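You operate a simulated robot arm through the tools that you are given. There is no shell and no other tool. Be economical: measure what you need, move in short steps, check, and stop when the job is done.

You run a simulated two-armed robot. Do the job below in one go: nothing can be reset, and whatever is moved stays where it is left.

Task
Carry the teal basket to the wooden stand with both hands, then put the plums in the freezer basket.
Fine: shut the freezer lid. Set down upright: what you pick out. Where these are worked on the way, their far stop is far enough and under half their travel is too little: freezer lid.

It is judged by the outcome, as a careful person would: the job done as asked, and still so three seconds after it is handed in. It fails if anything else is knocked over, pushed out of place, dropped, spilled or broken. Lids that push on must go on centred and level and be pressed home; caps that screw on are set level and turned clockwise until they are tight.

Robot
Two 7-joint arms with two-finger parallel grippers on one trunk, on a base that drives. Base frame: it is fixed to the floor where the robot stands at the start and does not move with it; the origin is under the middle of the robot, x ahead of it, y to its left, z up. Lengths are in m, angles in rad, forces in N, time in s.
The left shoulder is at the start at [0.07, 0.13, 1.237], the right one opposite. With the tool pointing down near the work surface each hand reaches from about 0.1 to 0.48 m from the robot's upright axis, wherever it stands, measured 20 degrees to its own side. Places, roughly: basket (45x25x15 cm) [0.5, -0.2, 0.9]; freezer lid [0.6, -0.3, 0.8]; inside of the freezer basket [0.6, -0.2, 0.7]; top of the wooden stand [0.6, 0.4, 0.8]. Payload 1.57 kg a hand.
The TCP of each hand is the grasp point between the finger pads, 0.03 m short of the fingertips. In the tool frame z runs along the fingers and y along their closing line. The gripper opens to 0.08 m. The fingers are 0.017 m wide and 0.012 m thick; the gripper's body (0.04 by 0.082 m) begins 0.08 m behind the TCP.
Orientation is that of the tool frame in the base frame, as a unit quaternion [w, x, y, z]. With the fingers straight down and closing along the base's y, the tool's x points along the base's -x, its y along +y and its z along -z.

Tools
- The arms move only by the tool apply_moves. It takes "left_increments", "right_increments" or both (then of equal length, played together; a hand with none holds still); each is a list of rows, each a list of 7 numbers: the turn, a rotation vector about the tool's x, y, z in units of 120 degrees (1.0 is 120 degrees), then the shift along the tool's x, y, z in units of 150 mm (1.0 is 150 mm), then the finger opening in m, from 0 to 0.08. In form: [[ax, ay, az, tx, ty, tz, hand], ...]. A call has 1 to 8 rows; each row is the pose to reach, as a shift and turn from the pose commanded when the call began, along the tool's axes at that moment. A call with a number of a shift or a turn outside -1 to 1 is refused whole. Each row takes 0.2 s and may step no farther than 0.05 m and 0.15 rad from the row before; otherwise, or with a gripper value out of range, the whole call is refused. A pose out of reach is approached as far as the arm can. The call stops where the force on the tool passes 90 N (or 10 N more than at its start, if that is more) or the arm is blocked; 0.2 s more then pass. The fingers move at their own pace (about 0.108 m/s each) and stop on an object; they squeeze with about 40 N. The grip force told is the motor's: it shows also when the fingers shut on nothing. Time passes only in rows, and 0.2 s behind the last, so rows that repeat a pose let the fingers close. The reply holds the time, the measured pose of the TCP, the force on the tool along the base axes, the opening and the grip force, in the units named above and with some noise, with the torque about the TCP (base axes, N m) and any sound that the robot's microphone picked up, and new pictures: "views" is both (left out), scene, wrist or none (wrist: the cameras of the hands that moved).
- Cameras (640 x 400 px; columns grow to the right, rows downward): "scene" is now at [0.1289, -0.0051, 1.4467]; the picture's right is [-0.09, -1.00, 0.00], its down [-0.74, 0.07, -0.67] and it looks along [0.67, -0.06, -0.74] (base axes); focal length 275 px, centre (320, 200). "left" rides on the left gripper at [0.072, 0.007, -0.122] in its tool frame; the picture's right is [-0.09, 1.00, 0.00], its down [-0.84, -0.08, -0.54] and it looks along [-0.54, -0.05, 0.84] (tool axes); focal length 238 px, centre (320, 200). "right" rides on the right gripper at [0.072, -0.007, -0.122] in its tool frame; the picture's right is [0.09, 1.00, 0.00], its down [-0.84, 0.08, -0.54] and it looks along [-0.54, 0.05, 0.84] (tool axes); focal length 238 px, centre (320, 200). There is no depth. A picture from a camera that has moved, and an enlarged one, comes with that camera's place and axes in the base frame and with its lens.
- raise_lower(by): slides the trunk up (or, below 0, down) by that many m; the arms and the scene camera ride with it, the base frame stays. It gives what a move gives, with no picture.
- roll_base(legs): drives the robot by 1 to 6 legs, each [ahead, left, turn to the left] in m, m and rad, along the robot's own axes; the way and the turn of a leg run together, so that a leg with both is an arc; at most 1.5 m and 3.142 rad a leg. The arms and the cameras ride along, it lands a little off, and it stops where it bumps. It gives what a move gives, and a new picture of the scene camera.
- pan_tilt(pan, tilt): turns the head with the scene camera to pan (to the left, within 1.501 rad either way) and tilt (down, from -0.506 to 1.204), counted from straight ahead of the robot. It gives what a move gives, and a new picture of the scene camera.
- close_up(camera, box): a new picture of the part [left, top, right, bottom] of that camera's present view, enlarged. The clock stands still meanwhile.
- finish_job(): hands the job in; it is judged then, once.

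Go step by step. Nothing tells you exact positions but the pictures and the camera data: compare them with the known pose of the tool, close in by small moves and look again before you grip or let go. The budget is 120 turns and 260 pictures, counting those below and the enlarged ones. Unless the task says otherwise, let go and move clear before handing in, and close with one line.

The tools are called after "Request:" as a command line: name --argument value ..., lists and objects as JSON in quotes. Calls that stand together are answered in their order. apply_moves: Moves the arms, as the interface text tells. Its arguments: {"type":"object","properties":{"left_increments":{"type":"array","items":{"type":"array","items":{"type":"number"}}},"right_increments":{"type":"array","items":{"type":"array","items":{"type":"number"}}},"views":{"type":"string","enum":["both","scene","wrist","none"]}},"required":[]} The other tools are called the same way: raise_lower (by) slides the trunk up or down; roll_base (legs) drives the base; pan_tilt (pan, tilt) turns the head that bears the scene camera; close_up (camera, box) takes an enlarged picture of a part of a camera's view; finish_job () hands the job in.

At the start:

```text
t: 0.0
left_tool_pos: [0.2978, 0.1363, 1.0001]
left_ee_rot: [0.001, 0.0, 1.0, -0.001]
left_contact_force: [0.0, -0.2, -0.7]
left_torque: [-0.01, 0.01, 0.0]
left_gripper_width: 0.08
left_gripper_force: 0.0
right_tool_pos: [0.3074, -0.1175, 0.9992]
right_ee_rot: [0.0, 0.0, 1.0, -0.001]
right_contact_force: [0.2, -0.7, 0.3]
right_torque: [-0.02, 0.03, 0.01]
right_gripper_width: 0.0797
right_gripper_force: 0.0
trunk travel left (down, up): [-0.875, 0.065]
robot x, y, heading: [-0.0037, -0.0005, 0.002]
head pan, tilt: [-0.093, 0.838]
```

scene: 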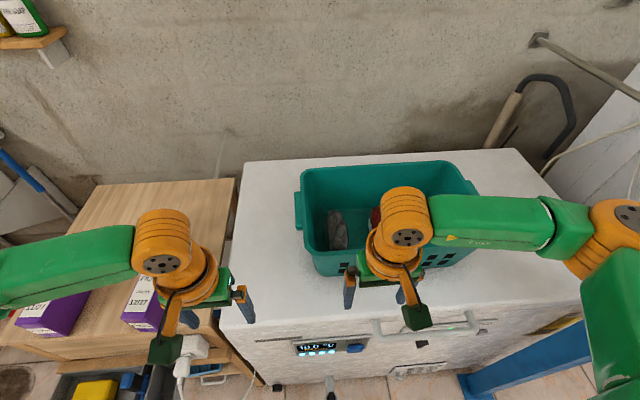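
right: 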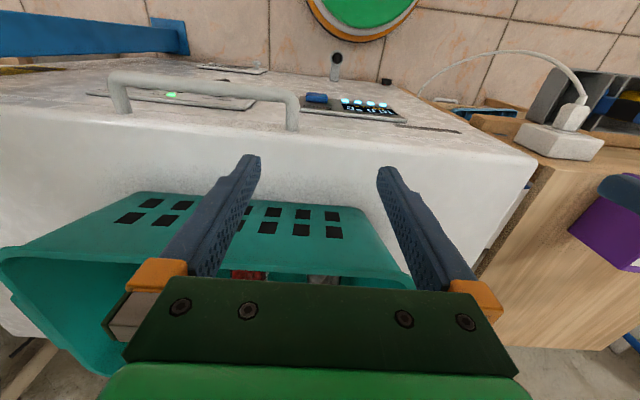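
left: 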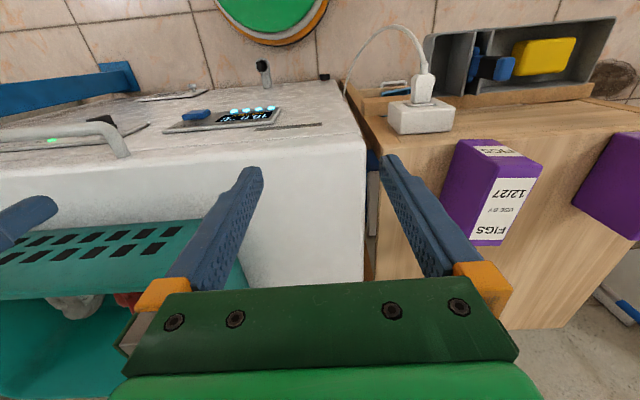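

I see a teal basket on the chest freezer and a wooden stand to the left with purple boxes on it. I'll look around before moving.

Request:
pan_tilt --pan 0.7 --tilt 0.8

Request:
pan_tilt --pan 0.7 --tilt 0.2

Request:
pan_tilt --pan -0.7 --tilt 0.6

Request:
pan_tilt --pan 0.0 --tilt 0.9

```text
t: 1.1
left_tool_pos: [0.2977, 0.1371, 1.0002]
left_ee_rot: [0.0, 0.001, 1.0, 0.0]
left_contact_force: [-0.1, -0.7, 0.8]
left_torque: [-0.03, -0.02, -0.02]
left_gripper_width: 0.0798
left_gripper_force: 0.0
right_tool_pos: [0.307, -0.1176, 0.9992]
right_ee_rot: [0.0, 0.002, 1.0, 0.0]
right_contact_force: [0.8, 0.0, 0.2]
right_torque: [0.01, 0.0, -0.01]
right_gripper_width: 0.08
right_gripper_force: 0.0
trunk travel left (down, up): [-0.875, 0.065]
robot x, y, heading: [-0.0004, 0.0025, -0.002]
head pan, tilt: [0.7, 0.799]
camera scene: at [0.1122, 0.0541, 1.4498], right [0.64, -0.77, 0.0], down [-0.55, -0.46, -0.7], along [0.53, 0.45, -0.72], focal length 275 px, centre (320, 200)
```

scene: 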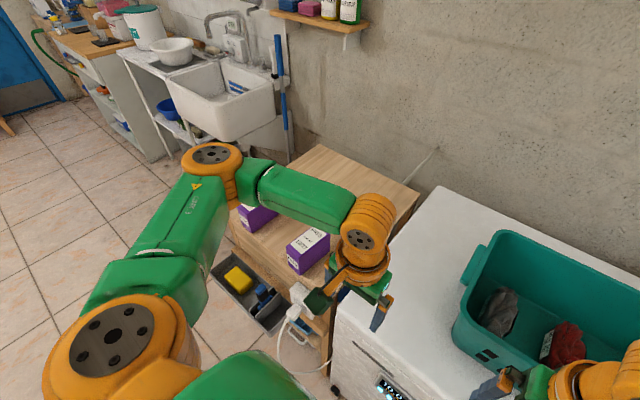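

```text
t: 2.1
left_tool_pos: [0.2987, 0.137, 1.0002]
left_ee_rot: [0.001, 0.0, 1.0, 0.0]
left_contact_force: [-0.6, 0.1, 0.4]
left_torque: [0.01, 0.01, 0.0]
left_gripper_width: 0.0798
left_gripper_force: 0.1
right_tool_pos: [0.3068, -0.1179, 1.0004]
right_ee_rot: [-0.001, 0.0, 1.0, 0.0]
right_contact_force: [0.3, 0.4, 0.3]
right_torque: [-0.01, 0.01, -0.01]
right_gripper_width: 0.0801
right_gripper_force: 0.1
trunk travel left (down, up): [-0.875, 0.065]
robot x, y, heading: [-0.0008, 0.0031, 0.0]
head pan, tilt: [0.7, 0.201]
camera scene: at [0.1217, 0.0622, 1.5033], right [0.64, -0.76, 0.0], down [-0.15, -0.13, -0.98], along [0.75, 0.63, -0.2], focal length 275 px, centre (320, 200)
```

scene: 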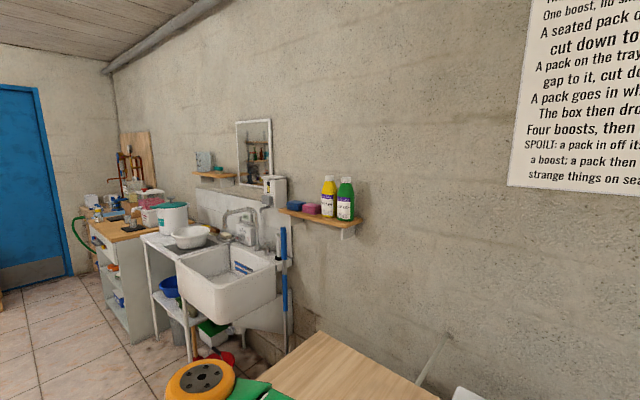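

```text
t: 3.7
left_tool_pos: [0.2987, 0.1364, 0.9988]
left_ee_rot: [0.0, -0.001, 1.0, 0.0]
left_contact_force: [0.1, 0.1, 0.0]
left_torque: [-0.03, 0.01, 0.02]
left_gripper_width: 0.08
left_gripper_force: 0.1
right_tool_pos: [0.3074, -0.1171, 0.9997]
right_ee_rot: [0.0, 0.0, 1.0, 0.0]
right_contact_force: [-0.4, -0.7, 0.4]
right_torque: [-0.04, -0.02, -0.01]
right_gripper_width: 0.0798
right_gripper_force: 0.0
trunk travel left (down, up): [-0.875, 0.065]
robot x, y, heading: [-0.0004, -0.0019, 0.004]
head pan, tilt: [-0.7, 0.6]
camera scene: at [0.1181, -0.0546, 1.4666], right [-0.64, -0.77, 0.0], down [-0.43, 0.36, -0.83], along [0.63, -0.53, -0.56], focal length 275 px, centre (320, 200)
```

scene: 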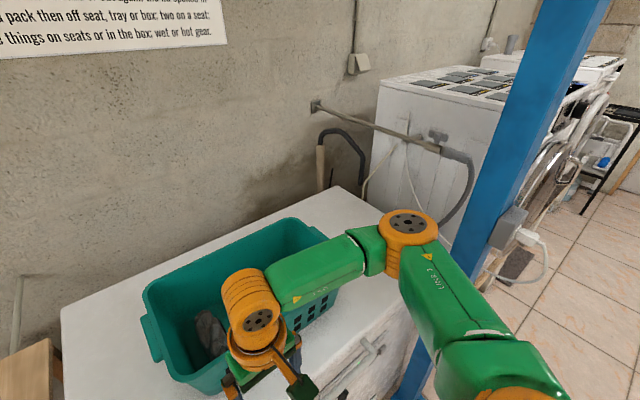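

```text
t: 4.7
left_tool_pos: [0.2996, 0.1372, 0.9994]
left_ee_rot: [0.0, -0.001, 1.0, 0.0]
left_contact_force: [-0.4, -0.1, 1.0]
left_torque: [0.02, 0.0, -0.03]
left_gripper_width: 0.0801
left_gripper_force: 0.0
right_tool_pos: [0.3063, -0.117, 1.0]
right_ee_rot: [0.0, 0.001, 1.0, 0.0]
right_contact_force: [0.5, -0.3, 0.4]
right_torque: [-0.02, 0.01, 0.0]
right_gripper_width: 0.0799
right_gripper_force: 0.1
trunk travel left (down, up): [-0.875, 0.065]
robot x, y, heading: [-0.0019, -0.0008, 0.001]
head pan, tilt: [0.0, 0.901]
camera scene: at [0.1259, 0.002, 1.4419], right [0.0, -1.0, 0.0], down [-0.78, 0.0, -0.62], along [0.62, 0.0, -0.78], focal length 275 px, centre (320, 200)
```

scene: 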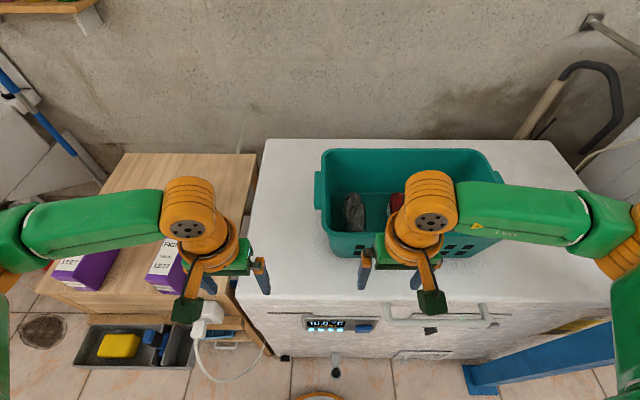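

There is a notice on the wall that matters; I'll read it.

Request:
pan_tilt --pan 0.0 --tilt -0.1

Request:
close_up --camera "scene" --box '[100, 0, 540, 275]'

```text
t: 6.0
left_tool_pos: [0.2981, 0.1367, 1.0009]
left_ee_rot: [0.0, 0.0, 1.0, -0.001]
left_contact_force: [-0.3, 0.2, 0.2]
left_torque: [-0.02, 0.05, -0.04]
left_gripper_width: 0.0801
left_gripper_force: 0.0
right_tool_pos: [0.3056, -0.1163, 0.9992]
right_ee_rot: [0.0, 0.001, 1.0, 0.0]
right_contact_force: [0.3, 0.5, 0.3]
right_torque: [0.0, 0.01, 0.01]
right_gripper_width: 0.0798
right_gripper_force: 0.1
trunk travel left (down, up): [-0.875, 0.065]
robot x, y, heading: [-0.002, -0.0029, 0.003]
head pan, tilt: [0.0, -0.099]
camera scene: at [0.1376, 0.0022, 1.5306], right [0.0, -1.0, 0.0], down [0.1, 0.0, -1.0], along [1.0, 0.0, 0.1], focal length 275 px, centre (320, 200)
```

scene: 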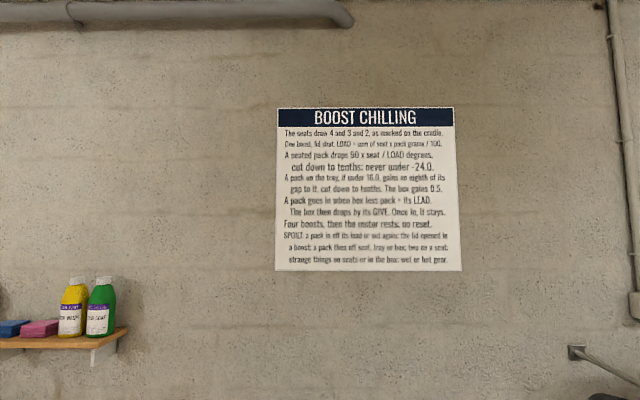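

```text
1.45 times, centred on (320, 138) of scene
camera zoom: at [0.1376, 0.0022, 1.5306], right [0.0, -1.0, 0.0], down [0.1, 0.0, -1.0], along [1.0, 0.0, 0.1], focal length 400 px, centre (320, 291)
```

zoom: 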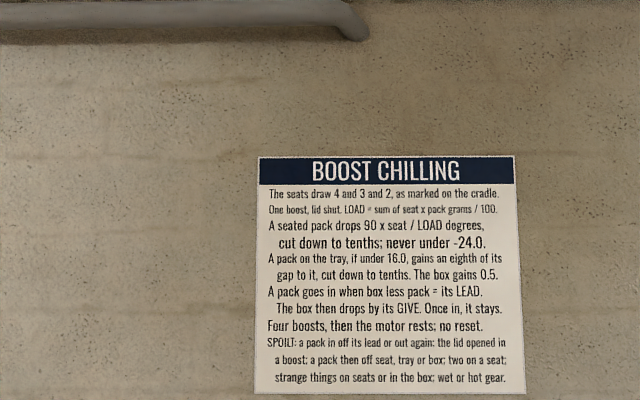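

Request:
close_up --camera "scene" --box '[272, 104, 464, 190]'

Request:
close_up --camera "scene" --box '[272, 186, 464, 274]'

Request:
pan_tilt --pan 0.0 --tilt 0.9

Request:
close_up --camera "scene" --box '[200, 280, 520, 400]'

Request:
close_up --camera "scene" --box '[300, 140, 520, 275]'

Request:
close_up --camera "scene" --box '[30, 220, 290, 380]'

Request:
close_up --camera "right" --box '[80, 40, 480, 150]'

Request:
close_up --camera "left" --box '[400, 120, 640, 260]'

```text
3.33 times, centred on (368, 147) of scene
camera zoom: at [0.1376, 0.0022, 1.5306], right [0.0, -1.0, 0.0], down [0.1, 0.0, -1.0], along [1.0, 0.0, 0.1], focal length 918 px, centre (160, 377)
```

zoom: 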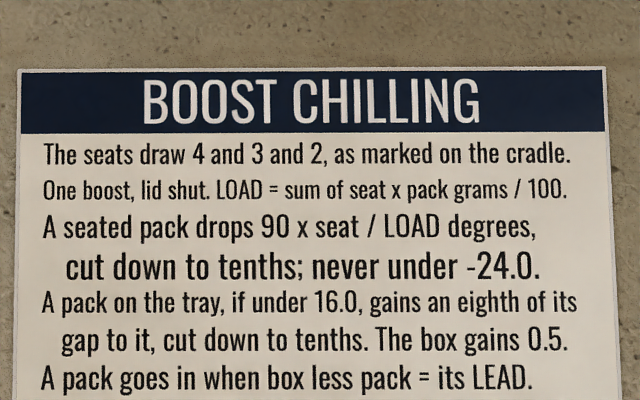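

```text
3.33 times, centred on (368, 230) of scene
camera zoom: at [0.1376, 0.0022, 1.5306], right [0.0, -1.0, 0.0], down [0.1, 0.0, -1.0], along [1.0, 0.0, 0.1], focal length 918 px, centre (160, 100)
```

zoom: 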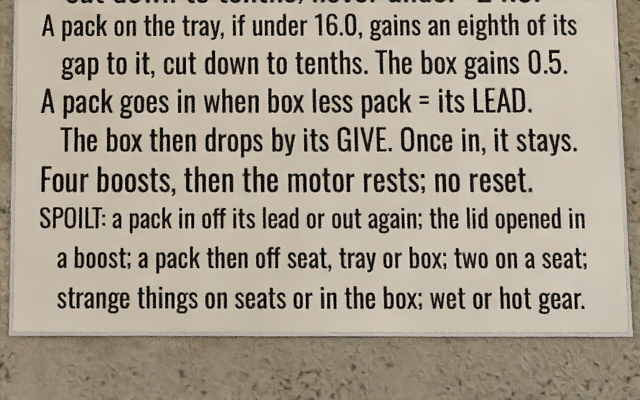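

```text
t: 7.3
left_tool_pos: [0.2982, 0.1378, 1.0004]
left_ee_rot: [0.0, 0.0, 1.0, -0.001]
left_contact_force: [0.3, 0.6, 0.2]
left_torque: [0.0, 0.03, 0.0]
left_gripper_width: 0.0804
left_gripper_force: 0.1
right_tool_pos: [0.3077, -0.1162, 1.0003]
right_ee_rot: [0.0, -0.001, 1.0, 0.0]
right_contact_force: [-0.4, -0.5, -0.4]
right_torque: [-0.01, 0.01, -0.04]
right_gripper_width: 0.0799
right_gripper_force: 0.0
trunk travel left (down, up): [-0.875, 0.065]
robot x, y, heading: [0.0025, 0.0046, -0.002]
head pan, tilt: [0.0, 0.901]
camera scene: at [0.126, 0.0022, 1.4419], right [0.0, -1.0, 0.0], down [-0.78, 0.0, -0.62], along [0.62, 0.0, -0.78], focal length 275 px, centre (320, 200)
```

scene: 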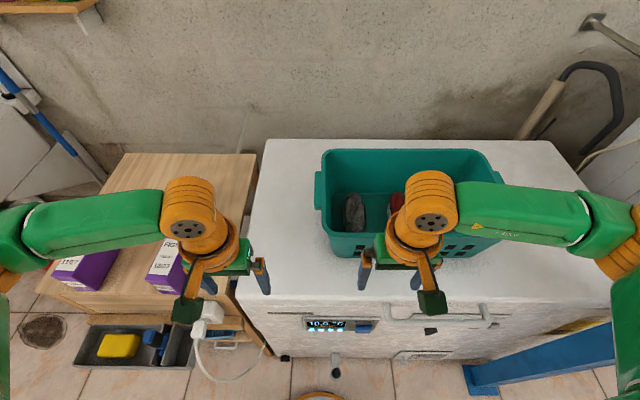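

```text
2.00 times, centred on (360, 340) of scene
camera zoom: at [0.126, 0.0022, 1.4419], right [0.0, -1.0, 0.0], down [-0.78, 0.0, -0.62], along [0.62, 0.0, -0.78], focal length 551 px, centre (240, -80)
```

zoom: 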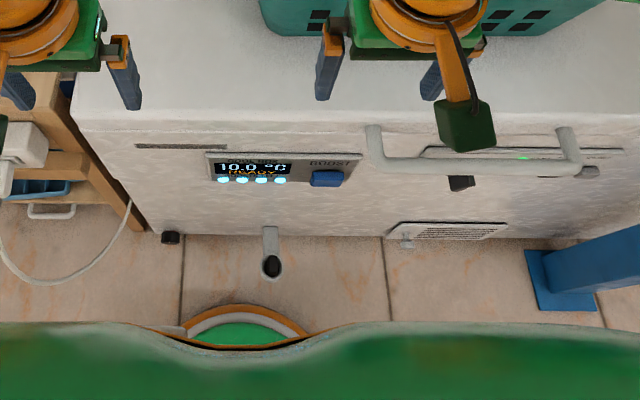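

```text
2.91 times, centred on (410, 208) of scene
camera zoom: at [0.126, 0.0022, 1.4419], right [0.0, -1.0, 0.0], down [-0.78, 0.0, -0.62], along [0.62, 0.0, -0.78], focal length 801 px, centre (58, 178)
```

zoom: 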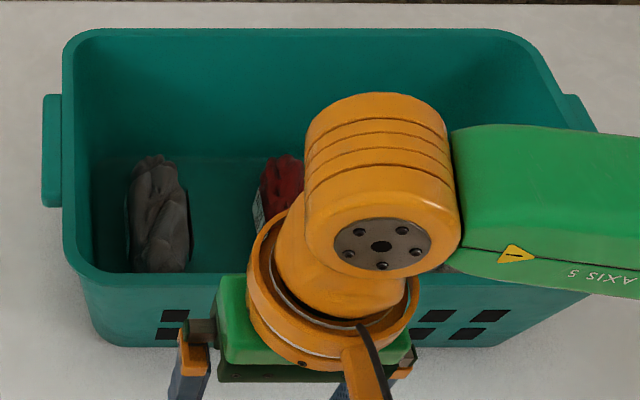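

```text
2.46 times, centred on (160, 300) of scene
camera zoom: at [0.126, 0.0022, 1.4419], right [0.0, -1.0, 0.0], down [-0.78, 0.0, -0.62], along [0.62, 0.0, -0.78], focal length 678 px, centre (714, -46)
```

zoom: 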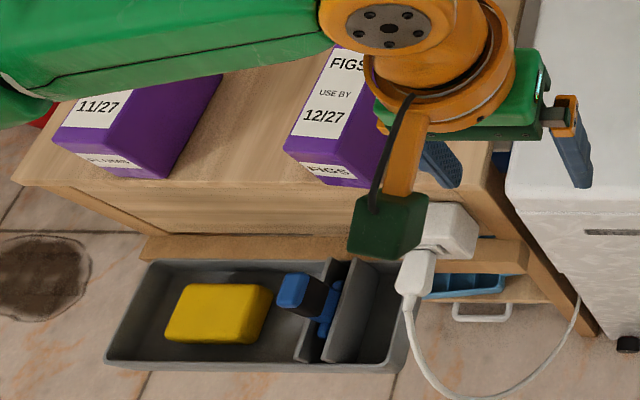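

```text
1.60 times, centred on (280, 95) of right
camera zoom: at [0.236, -0.1229, 1.1214], right [-0.09, 1.0, 0.0], down [0.84, 0.08, 0.54], along [0.54, 0.05, -0.84], focal length 381 px, centre (384, 368)
```

zoom: 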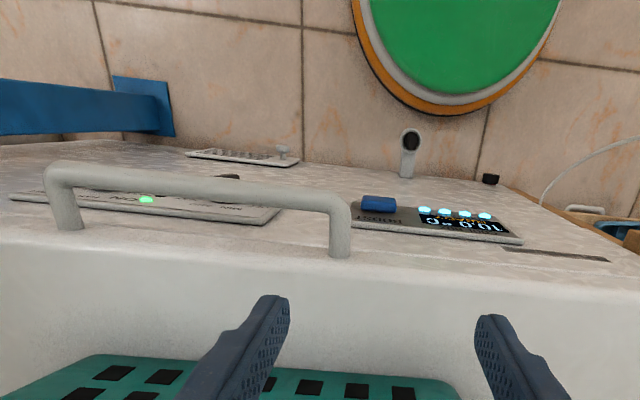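

```text
2.67 times, centred on (520, 190) of left
camera zoom: at [0.2262, 0.1424, 1.1219], right [0.09, 1.0, 0.0], down [0.84, -0.08, 0.54], along [0.54, -0.05, -0.84], focal length 636 px, centre (-213, 227)
```

zoom: 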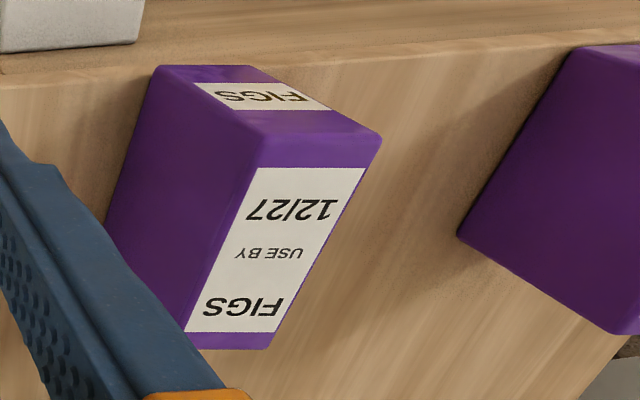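

Request:
pan_tilt --pan 0.7 --tilt 0.85

Request:
close_up --camera "scene" --box '[220, 160, 360, 260]'

Request:
close_up --camera "left" --box '[560, 120, 640, 260]'

Request:
close_up --camera "scene" --box '[440, 240, 640, 380]'

```text
t: 8.3
left_tool_pos: [0.2982, 0.1375, 1.0005]
left_ee_rot: [0.0, 0.0, 1.0, 0.0]
left_contact_force: [0.9, -0.3, 0.5]
left_torque: [0.02, -0.01, 0.02]
left_gripper_width: 0.08
left_gripper_force: 0.1
right_tool_pos: [0.3066, -0.1157, 0.9985]
right_ee_rot: [0.0, 0.0, 1.0, 0.0]
right_contact_force: [0.1, 0.2, -0.2]
right_torque: [0.01, 0.0, 0.01]
right_gripper_width: 0.08
right_gripper_force: 0.1
trunk travel left (down, up): [-0.875, 0.065]
robot x, y, heading: [0.0006, 0.0031, 0.002]
head pan, tilt: [0.7, 0.85]
camera scene: at [0.1103, 0.0524, 1.4457], right [0.64, -0.77, 0.0], down [-0.58, -0.48, -0.66], along [0.51, 0.42, -0.75], focal length 275 px, centre (320, 200)
```

scene: 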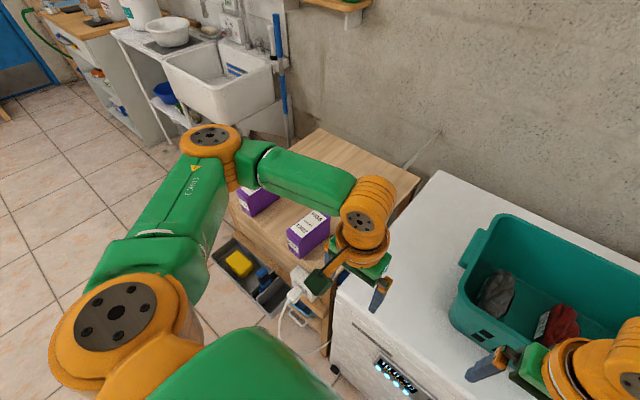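

```text
4.00 times, centred on (290, 210) of scene
camera zoom: at [0.1103, 0.0524, 1.4457], right [0.64, -0.77, 0.0], down [-0.58, -0.48, -0.66], along [0.51, 0.42, -0.75], focal length 1101 px, centre (440, 160)
```

zoom: 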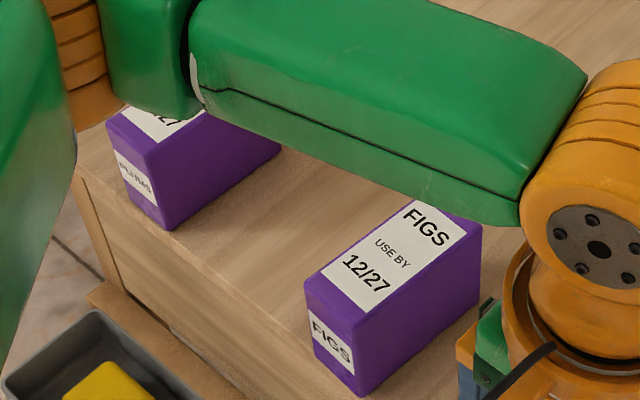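

```text
2.86 times, centred on (600, 190) of left
camera zoom: at [0.2262, 0.1423, 1.1219], right [0.09, 1.0, 0.0], down [0.84, -0.08, 0.54], along [0.54, -0.05, -0.84], focal length 681 px, centre (-480, 229)
```

zoom: 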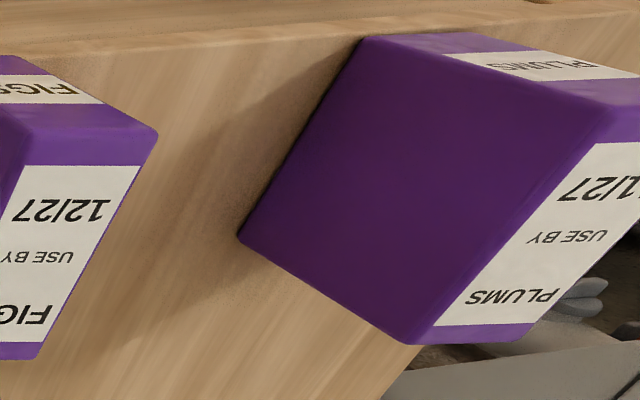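

```text
2.86 times, centred on (540, 310) of scene
camera zoom: at [0.1103, 0.0524, 1.4457], right [0.64, -0.77, 0.0], down [-0.58, -0.48, -0.66], along [0.51, 0.42, -0.75], focal length 786 px, centre (-309, -114)
```

zoom: 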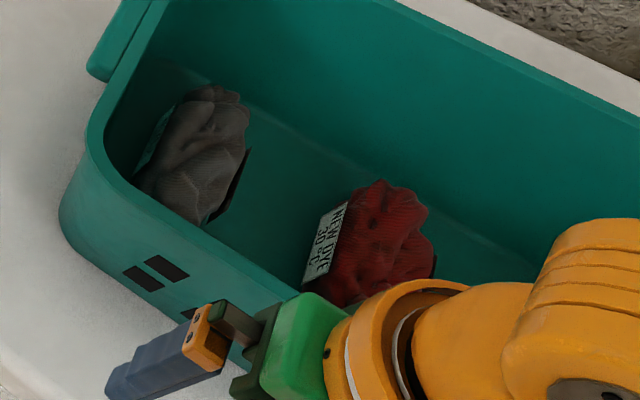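

The plums are the left purple box on the stand. Next I'll look at the floor clearance and the basket tabs.

Request:
pan_tilt --pan 0.6 --tilt 1.2

Request:
roll_base --legs '[[0.0, -0.22, 0.0]]'

Request:
pan_tilt --pan 0.0 --tilt 1.0

Request:
close_up --camera "left" --box '[0, 0, 640, 400]'

Request:
close_up --camera "right" --box '[0, 0, 640, 400]'

```text
t: 9.2
left_tool_pos: [0.2982, 0.1366, 0.9998]
left_ee_rot: [0.0, 0.0, 1.0, 0.0]
left_contact_force: [-0.8, 0.1, -0.4]
left_torque: [-0.01, 0.0, -0.03]
left_gripper_width: 0.0802
left_gripper_force: 0.0
right_tool_pos: [0.3068, -0.1161, 0.9994]
right_ee_rot: [0.0, 0.0, 1.0, 0.0]
right_contact_force: [-0.3, -0.2, -0.3]
right_torque: [-0.03, 0.01, -0.01]
right_gripper_width: 0.0799
right_gripper_force: 0.1
trunk travel left (down, up): [-0.875, 0.065]
robot x, y, heading: [0.0002, 0.0025, 0.001]
head pan, tilt: [0.6, 1.201]
camera scene: at [0.0966, 0.0338, 1.4221], right [0.57, -0.82, 0.0], down [-0.77, -0.53, -0.36], along [0.3, 0.21, -0.93], focal length 275 px, centre (320, 200)
```

scene: 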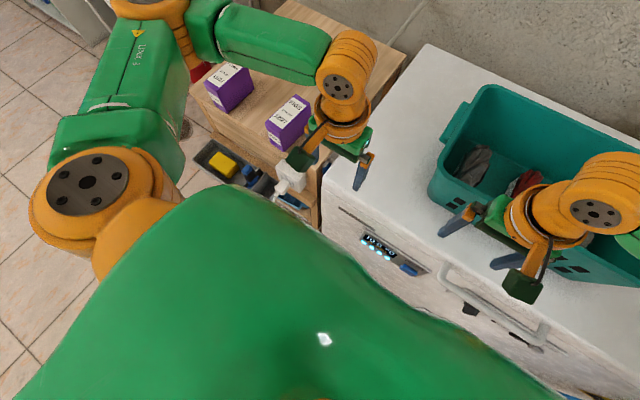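

```text
t: 10.9
left_tool_pos: [0.2966, -0.0851, 0.9992]
left_ee_rot: [0.0, -0.002, 1.0, -0.002]
left_contact_force: [-0.5, 0.6, -0.3]
left_torque: [0.0, 0.02, 0.0]
left_gripper_width: 0.0801
left_gripper_force: 0.0
right_tool_pos: [0.3081, -0.3401, 0.9997]
right_ee_rot: [-0.001, -0.003, 1.0, -0.001]
right_contact_force: [0.2, 1.0, -0.2]
right_torque: [-0.03, 0.02, -0.01]
right_gripper_width: 0.0803
right_gripper_force: 0.1
trunk travel left (down, up): [-0.875, 0.065]
robot x, y, heading: [0.0011, -0.2258, 0.007]
head pan, tilt: [0.6, 1.201]
camera scene: at [0.0969, -0.188, 1.4219], right [0.57, -0.82, 0.0], down [-0.77, -0.53, -0.36], along [0.3, 0.2, -0.93], focal length 275 px, centre (320, 200)
```

scene: 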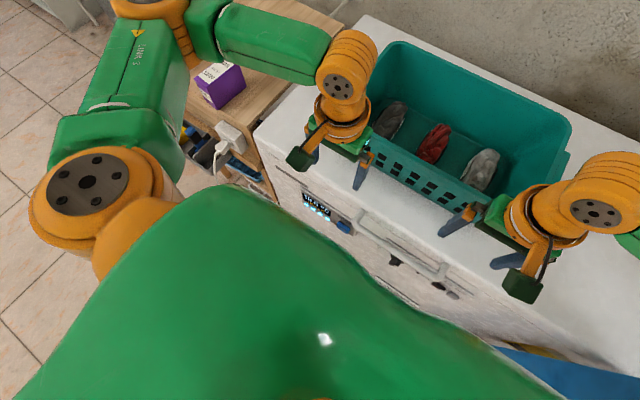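

```text
t: 11.9
left_tool_pos: [0.2978, -0.088, 1.0002]
left_ee_rot: [0.0, -0.002, 1.0, 0.0]
left_contact_force: [0.1, 0.4, 0.0]
left_torque: [0.03, -0.03, 0.0]
left_gripper_width: 0.0799
left_gripper_force: 0.1
right_tool_pos: [0.3079, -0.3416, 1.0002]
right_ee_rot: [0.0, -0.002, 1.0, 0.0]
right_contact_force: [-0.2, 0.6, 0.1]
right_torque: [0.0, 0.01, 0.02]
right_gripper_width: 0.0801
right_gripper_force: 0.0
trunk travel left (down, up): [-0.875, 0.065]
robot x, y, heading: [-0.0012, -0.2236, -0.002]
head pan, tilt: [0.0, 1.0]
camera scene: at [0.1206, -0.2231, 1.4346], right [0.01, -1.0, 0.0], down [-0.84, -0.01, -0.54], along [0.54, 0.0, -0.84], focal length 275 px, centre (320, 200)
```

scene: 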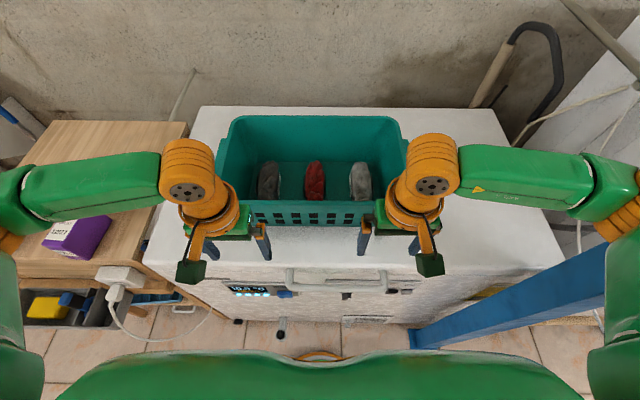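

```text
1.00 times, centred on (320, 200) of left (not enlarged: the box is as wide or as high as the picture)
camera zoom: at [0.2259, -0.0823, 1.1219], right [0.09, 1.0, 0.0], down [0.84, -0.07, 0.54], along [0.54, -0.05, -0.84], focal length 238 px, centre (320, 200)
```

zoom: 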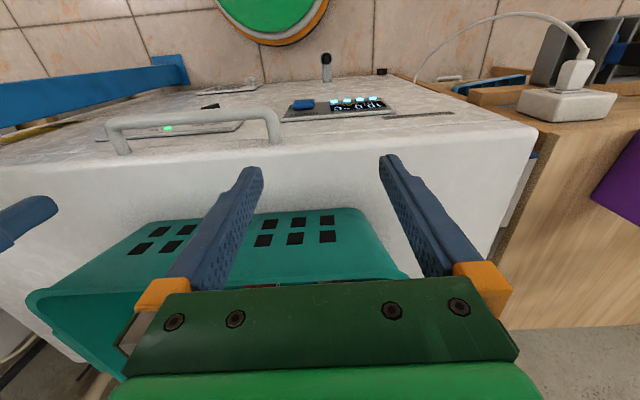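

```text
1.00 times, centred on (320, 200) of right (not enlarged: the box is as wide or as high as the picture)
camera zoom: at [0.2371, -0.3475, 1.1215], right [-0.1, 1.0, 0.0], down [0.84, 0.08, 0.54], along [0.54, 0.05, -0.84], focal length 238 px, centre (320, 200)
```

zoom: 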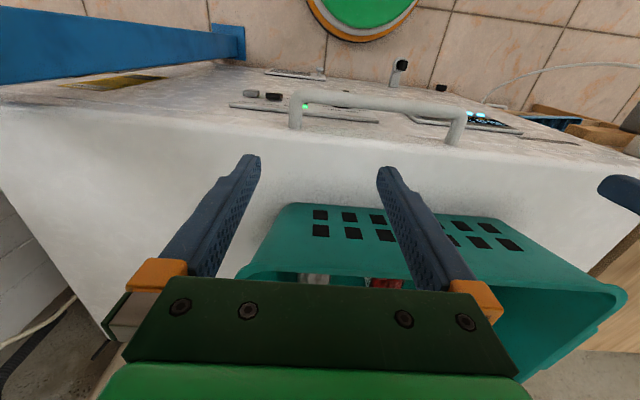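

I'll raise the hands and spread them to the basket's short sides to see the tabs.

Request:
apply_moves --left_increments '[[0, 0, 0, 0, 0.1, -0.25, 0.08], [0, 0, 0, -0.2, 0.3, -0.45, 0.08], [0, 0, 0, -0.45, 0.5, -0.53, 0.08], [0, 0, 0, -0.65, 0.7, -0.53, 0.08], [0, 0, 0, -0.8, 0.73, -0.53, 0.08]]' --right_increments '[[0, 0, 0, 0, -0.1, -0.25, 0.08], [0, 0, 0, -0.2, -0.3, -0.45, 0.08], [0, 0, 0, -0.45, -0.5, -0.53, 0.08], [0, 0, 0, -0.65, -0.7, -0.53, 0.08], [0, 0, 0, -0.73, -0.8, -0.53, 0.08]]'

```text
refused: row 2 steps farther than a row can; nothing moved
```

Request:
apply_moves --left_increments '[[0, 0, 0, 0, 0.1, -0.25, 0.08], [0, 0, 0, -0.1, 0.25, -0.45, 0.08], [0, 0, 0, -0.3, 0.4, -0.53, 0.08], [0, 0, 0, -0.5, 0.6, -0.53, 0.08], [0, 0, 0, -0.7, 0.7, -0.53, 0.08], [0, 0, 0, -0.8, 0.73, -0.53, 0.08]]' --right_increments '[[0, 0, 0, 0, -0.1, -0.25, 0.08], [0, 0, 0, -0.1, -0.25, -0.45, 0.08], [0, 0, 0, -0.3, -0.4, -0.53, 0.08], [0, 0, 0, -0.5, -0.6, -0.53, 0.08], [0, 0, 0, -0.65, -0.75, -0.53, 0.08], [0, 0, 0, -0.73, -0.8, -0.53, 0.08]]'

```text
t: 13.3
left_tool_pos: [0.4171, 0.0225, 1.0782]
left_ee_rot: [0.0, -0.003, 1.0, 0.001]
left_contact_force: [-0.7, -0.4, -0.5]
left_torque: [0.02, 0.0, -0.04]
left_gripper_width: 0.08
left_gripper_force: 0.1
right_tool_pos: [0.4174, -0.4598, 1.0784]
right_ee_rot: [-0.002, -0.003, 1.0, 0.0]
right_contact_force: [0.5, -0.5, 0.4]
right_torque: [-0.02, 0.02, 0.01]
right_gripper_width: 0.0799
right_gripper_force: 0.1
trunk travel left (down, up): [-0.875, 0.065]
robot x, y, heading: [0.0022, -0.2275, 0.005]
head pan, tilt: [0.0, 1.0]
camera scene: at [0.1221, -0.2234, 1.4345], right [0.01, -1.0, 0.0], down [-0.84, 0.0, -0.54], along [0.54, 0.0, -0.84], focal length 275 px, centre (320, 200)
camera right: at [0.348, -0.4664, 1.1996], right [-0.1, 1.0, 0.0], down [0.84, 0.08, 0.54], along [0.54, 0.05, -0.84], focal length 238 px, centre (320, 200)
camera left: at [0.3459, 0.0274, 1.2009], right [0.09, 1.0, 0.0], down [0.84, -0.07, 0.54], along [0.54, -0.05, -0.84], focal length 238 px, centre (320, 200)
```

scene: 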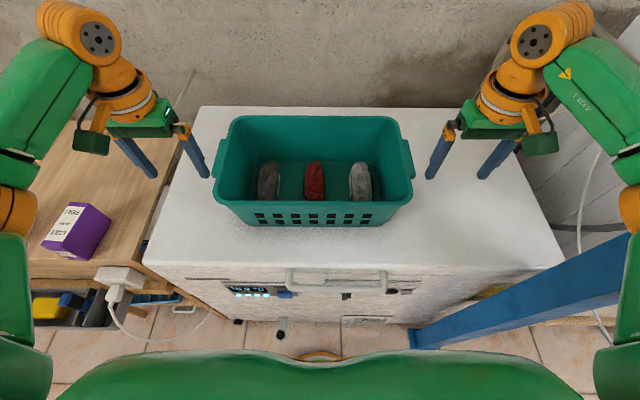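
right: 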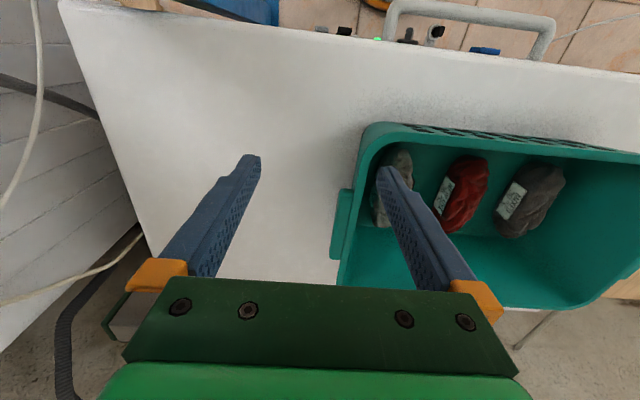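
left: 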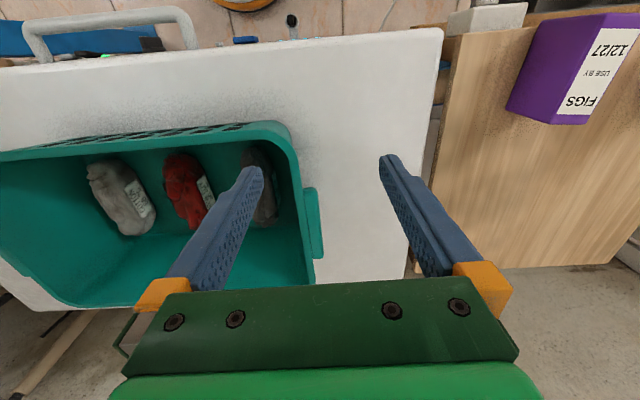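

The tabs are near (0.52, 0.005, 0.97) and (0.525, -0.425, 0.97). I'll roll forward a little and lower the trunk for better reach.

Request:
roll_base --legs '[[0.09, 0.0, 0.0]]'

Request:
close_up --camera "left" --box '[0, 0, 640, 400]'

Request:
close_up --camera "right" --box '[0, 0, 640, 400]'

```text
t: 14.4
left_tool_pos: [0.5023, 0.0227, 1.0808]
left_ee_rot: [0.003, -0.002, 1.0, 0.0]
left_contact_force: [-0.4, 0.4, 0.6]
left_torque: [-0.02, -0.04, -0.02]
left_gripper_width: 0.0801
left_gripper_force: 0.2
right_tool_pos: [0.5028, -0.4594, 1.081]
right_ee_rot: [0.002, -0.001, 1.0, 0.0]
right_contact_force: [-1.0, 0.4, 0.9]
right_torque: [-0.01, 0.0, 0.01]
right_gripper_width: 0.0801
right_gripper_force: 0.0
trunk travel left (down, up): [-0.875, 0.065]
robot x, y, heading: [0.0901, -0.2281, 0.006]
head pan, tilt: [0.0, 1.0]
camera scene: at [0.2046, -0.2229, 1.4353], right [0.0, -1.0, 0.0], down [-0.84, 0.0, -0.54], along [0.54, 0.0, -0.84], focal length 275 px, centre (320, 200)
```

scene: 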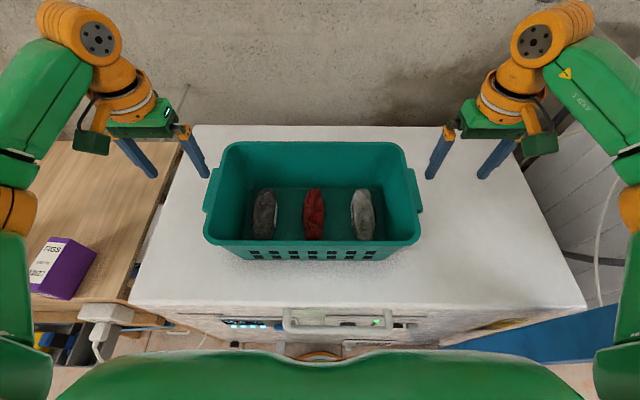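

```text
1.00 times, centred on (320, 200) of left (not enlarged: the box is as wide or as high as the picture)
camera zoom: at [0.4303, 0.0271, 1.2031], right [0.09, 1.0, 0.0], down [0.83, -0.07, 0.55], along [0.54, -0.05, -0.84], focal length 238 px, centre (320, 200)
```

zoom: 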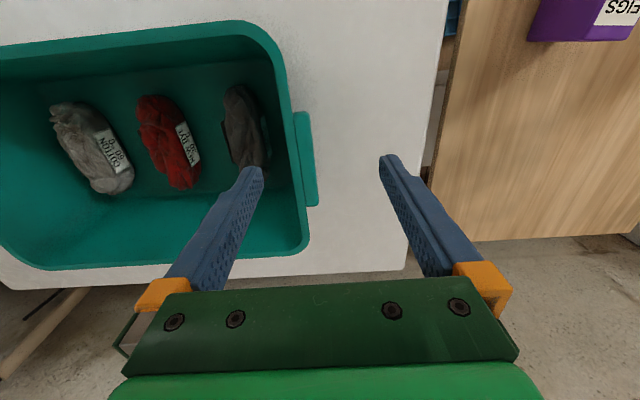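

```text
1.00 times, centred on (320, 200) of right (not enlarged: the box is as wide or as high as the picture)
camera zoom: at [0.4314, -0.4661, 1.2019], right [-0.09, 1.0, 0.0], down [0.83, 0.08, 0.55], along [0.54, 0.05, -0.84], focal length 238 px, centre (320, 200)
```

zoom: 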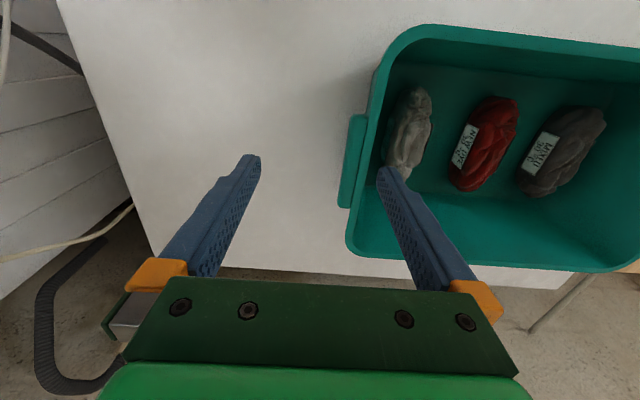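

Request:
apply_moves --left_increments '[[0, 0, 0, -0.15, -0.15, 0.1, 0.08], [0, 0, 0, -0.15, -0.15, 0.3, 0.08], [0, 0, 0, -0.15, -0.15, 0.45, 0.08]]' --right_increments '[[0, 0, 0, -0.15, 0.27, 0.1, 0.08], [0, 0, 0, -0.15, 0.27, 0.3, 0.08], [0, 0, 0, -0.15, 0.27, 0.45, 0.08]]'

```text
t: 15.2
left_tool_pos: [0.531, -0.0026, 1.0128]
left_ee_rot: [0.0, -0.002, 1.0, 0.0]
left_contact_force: [0.5, -0.5, -0.3]
left_torque: [0.04, 0.02, 0.03]
left_gripper_width: 0.0799
left_gripper_force: 0.1
right_tool_pos: [0.5296, -0.4221, 1.0128]
right_ee_rot: [0.001, -0.001, 1.0, -0.001]
right_contact_force: [-0.1, 0.9, -0.3]
right_torque: [0.03, 0.0, 0.03]
right_gripper_width: 0.0802
right_gripper_force: 0.0
trunk travel left (down, up): [-0.875, 0.065]
robot x, y, heading: [0.0912, -0.2254, -0.003]
head pan, tilt: [0.0, 1.0]
camera scene: at [0.2117, -0.2233, 1.4347], right [0.0, -1.0, 0.0], down [-0.84, 0.0, -0.54], along [0.54, 0.0, -0.84], focal length 275 px, centre (320, 200)
camera right: at [0.4595, -0.4273, 1.1335], right [-0.09, 1.0, 0.0], down [0.84, 0.08, 0.54], along [0.54, 0.05, -0.84], focal length 238 px, centre (320, 200)
camera left: at [0.4589, 0.003, 1.1338], right [0.09, 1.0, 0.0], down [0.84, -0.07, 0.54], along [0.54, -0.05, -0.84], focal length 238 px, centre (320, 200)
```

scene: 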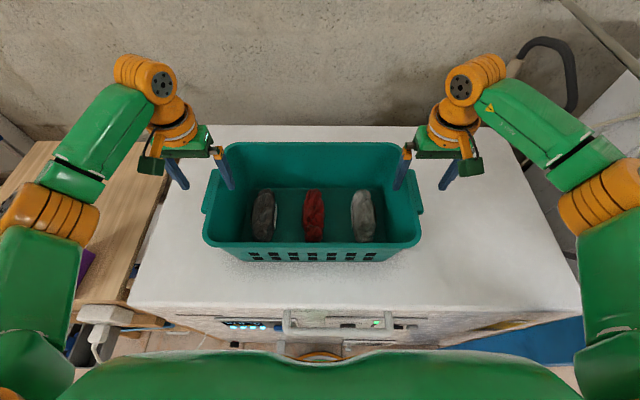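
right: 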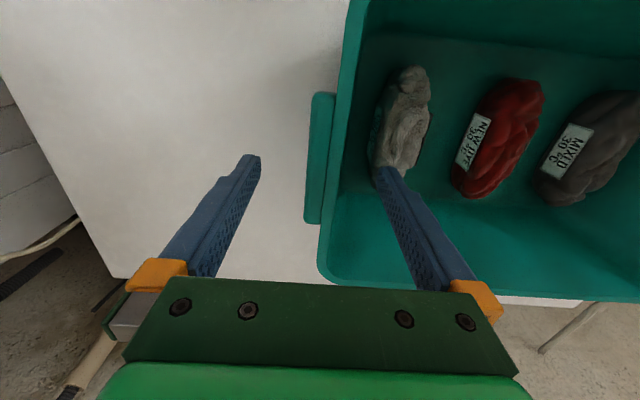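
left: 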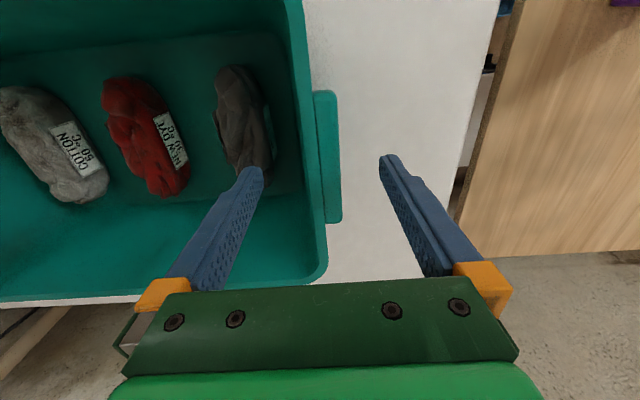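

Both hands straddle the walls and tabs. I'll lower and close.

Request:
apply_moves --left_increments '[[0, 0, 0, 0, 0, 0.2, 0.08], [0, 0, 0, 0, 0, 0.37, 0.08], [0, 0, 0, 0, 0, 0.37, 0.05], [0, 0, 0, 0, 0, 0.37, 0.02], [0, 0, 0, 0, 0, 0.37, 0.0], [0, 0, 0, 0, 0, 0.37, 0.0]]' --right_increments '[[0, 0, 0, 0, 0, 0.2, 0.08], [0, 0, 0, 0, 0, 0.37, 0.08], [0, 0, 0, 0, 0, 0.37, 0.05], [0, 0, 0, 0, 0, 0.37, 0.02], [0, 0, 0, 0, 0, 0.37, 0.0], [0, 0, 0, 0, 0, 0.37, 0.0]]'

```text
t: 16.6
left_tool_pos: [0.5339, -0.0042, 0.9565]
left_ee_rot: [-0.001, -0.001, 1.0, -0.003]
left_contact_force: [0.2, -31.5, 1.7]
left_torque: [-1.43, -0.16, -0.06]
left_gripper_width: 0.0313
left_gripper_force: 40.5
right_tool_pos: [0.5319, -0.4172, 0.9563]
right_ee_rot: [0.0, -0.003, 1.0, 0.004]
right_contact_force: [0.6, 31.6, 0.3]
right_torque: [1.7, 0.1, -0.05]
right_gripper_width: 0.0313
right_gripper_force: 40.1
trunk travel left (down, up): [-0.875, 0.065]
robot x, y, heading: [0.0918, -0.2254, -0.0]
head pan, tilt: [0.0, 1.0]
camera scene: at [0.2135, -0.2228, 1.4344], right [0.0, -1.0, 0.0], down [-0.84, 0.0, -0.54], along [0.54, 0.0, -0.84], focal length 275 px, centre (320, 200)
camera right: at [0.4614, -0.4238, 1.0778], right [-0.1, 1.0, 0.01], down [0.84, 0.08, 0.54], along [0.54, 0.06, -0.84], focal length 238 px, centre (320, 200)
camera left: at [0.4618, 0.0024, 1.0777], right [0.09, 1.0, -0.01], down [0.84, -0.07, 0.54], along [0.54, -0.06, -0.84], focal length 238 px, centre (320, 200)
```

scene: 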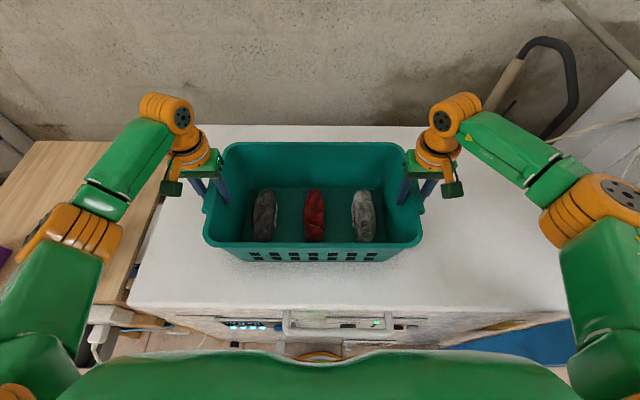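
right: 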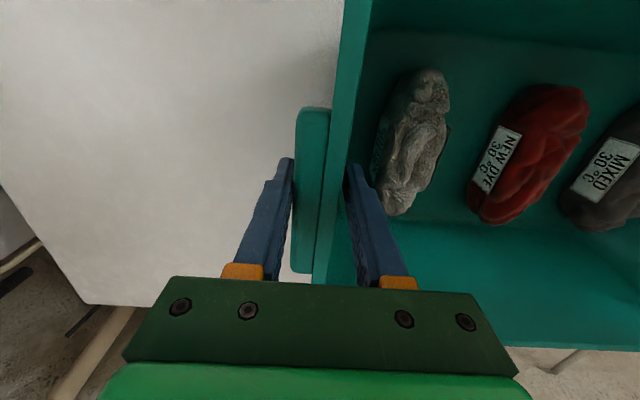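
left: 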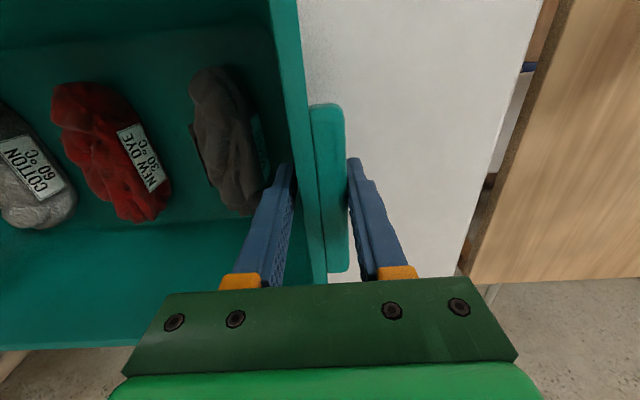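

Both grips hold (31 mm thickness). I'll lift slowly and ease the hands inward a little to relieve the side force.

Request:
apply_moves --left_increments '[[0, 0, 0, 0, -0.02, 0, 0.0], [0, 0, 0, 0, -0.02, -0.05, 0.0], [0, 0, 0, 0, -0.02, -0.12, 0.0], [0, 0, 0, 0, -0.02, -0.2, 0.0]]' --right_increments '[[0, 0, 0, 0, 0.02, 0, 0.0], [0, 0, 0, 0, 0.02, -0.05, 0.0], [0, 0, 0, 0, 0.02, -0.12, 0.0], [0, 0, 0, 0, 0.02, -0.2, 0.0]]'

```text
t: 17.6
left_tool_pos: [0.5302, -0.002, 0.9844]
left_ee_rot: [-0.001, -0.004, 1.0, 0.002]
left_contact_force: [2.2, 8.4, -0.4]
left_torque: [-0.45, 0.18, 0.04]
left_gripper_width: 0.0265
left_gripper_force: 37.4
right_tool_pos: [0.5331, -0.4179, 0.9858]
right_ee_rot: [-0.001, 0.0, 1.0, -0.003]
right_contact_force: [-0.9, -8.8, -0.2]
right_torque: [0.57, -0.2, 0.53]
right_gripper_width: 0.0265
right_gripper_force: 37.5
trunk travel left (down, up): [-0.875, 0.065]
robot x, y, heading: [0.0927, -0.2247, 0.002]
head pan, tilt: [0.0, 1.0]
camera scene: at [0.213, -0.2228, 1.4343], right [0.0, -1.0, 0.0], down [-0.84, 0.0, -0.54], along [0.54, 0.0, -0.84], focal length 275 px, centre (320, 200)
camera right: at [0.4625, -0.4233, 1.1076], right [-0.09, 1.0, 0.0], down [0.84, 0.08, 0.54], along [0.54, 0.05, -0.84], focal length 238 px, centre (320, 200)
camera left: at [0.4584, 0.0024, 1.1075], right [0.09, 1.0, 0.0], down [0.84, -0.07, 0.54], along [0.54, -0.04, -0.84], focal length 238 px, centre (320, 200)
```

scene: 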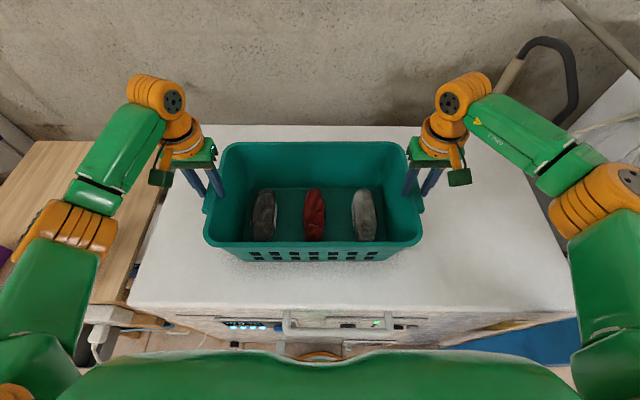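
right: 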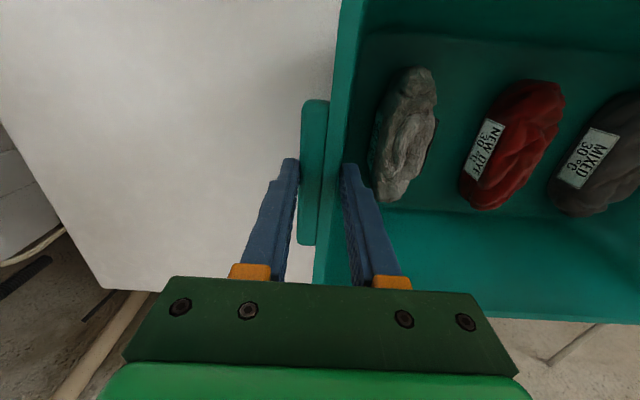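
left: 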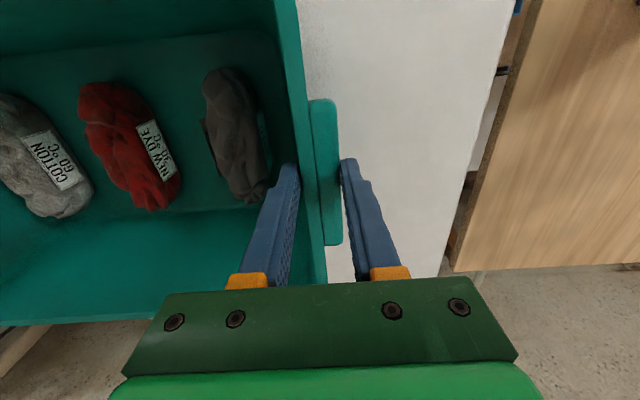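

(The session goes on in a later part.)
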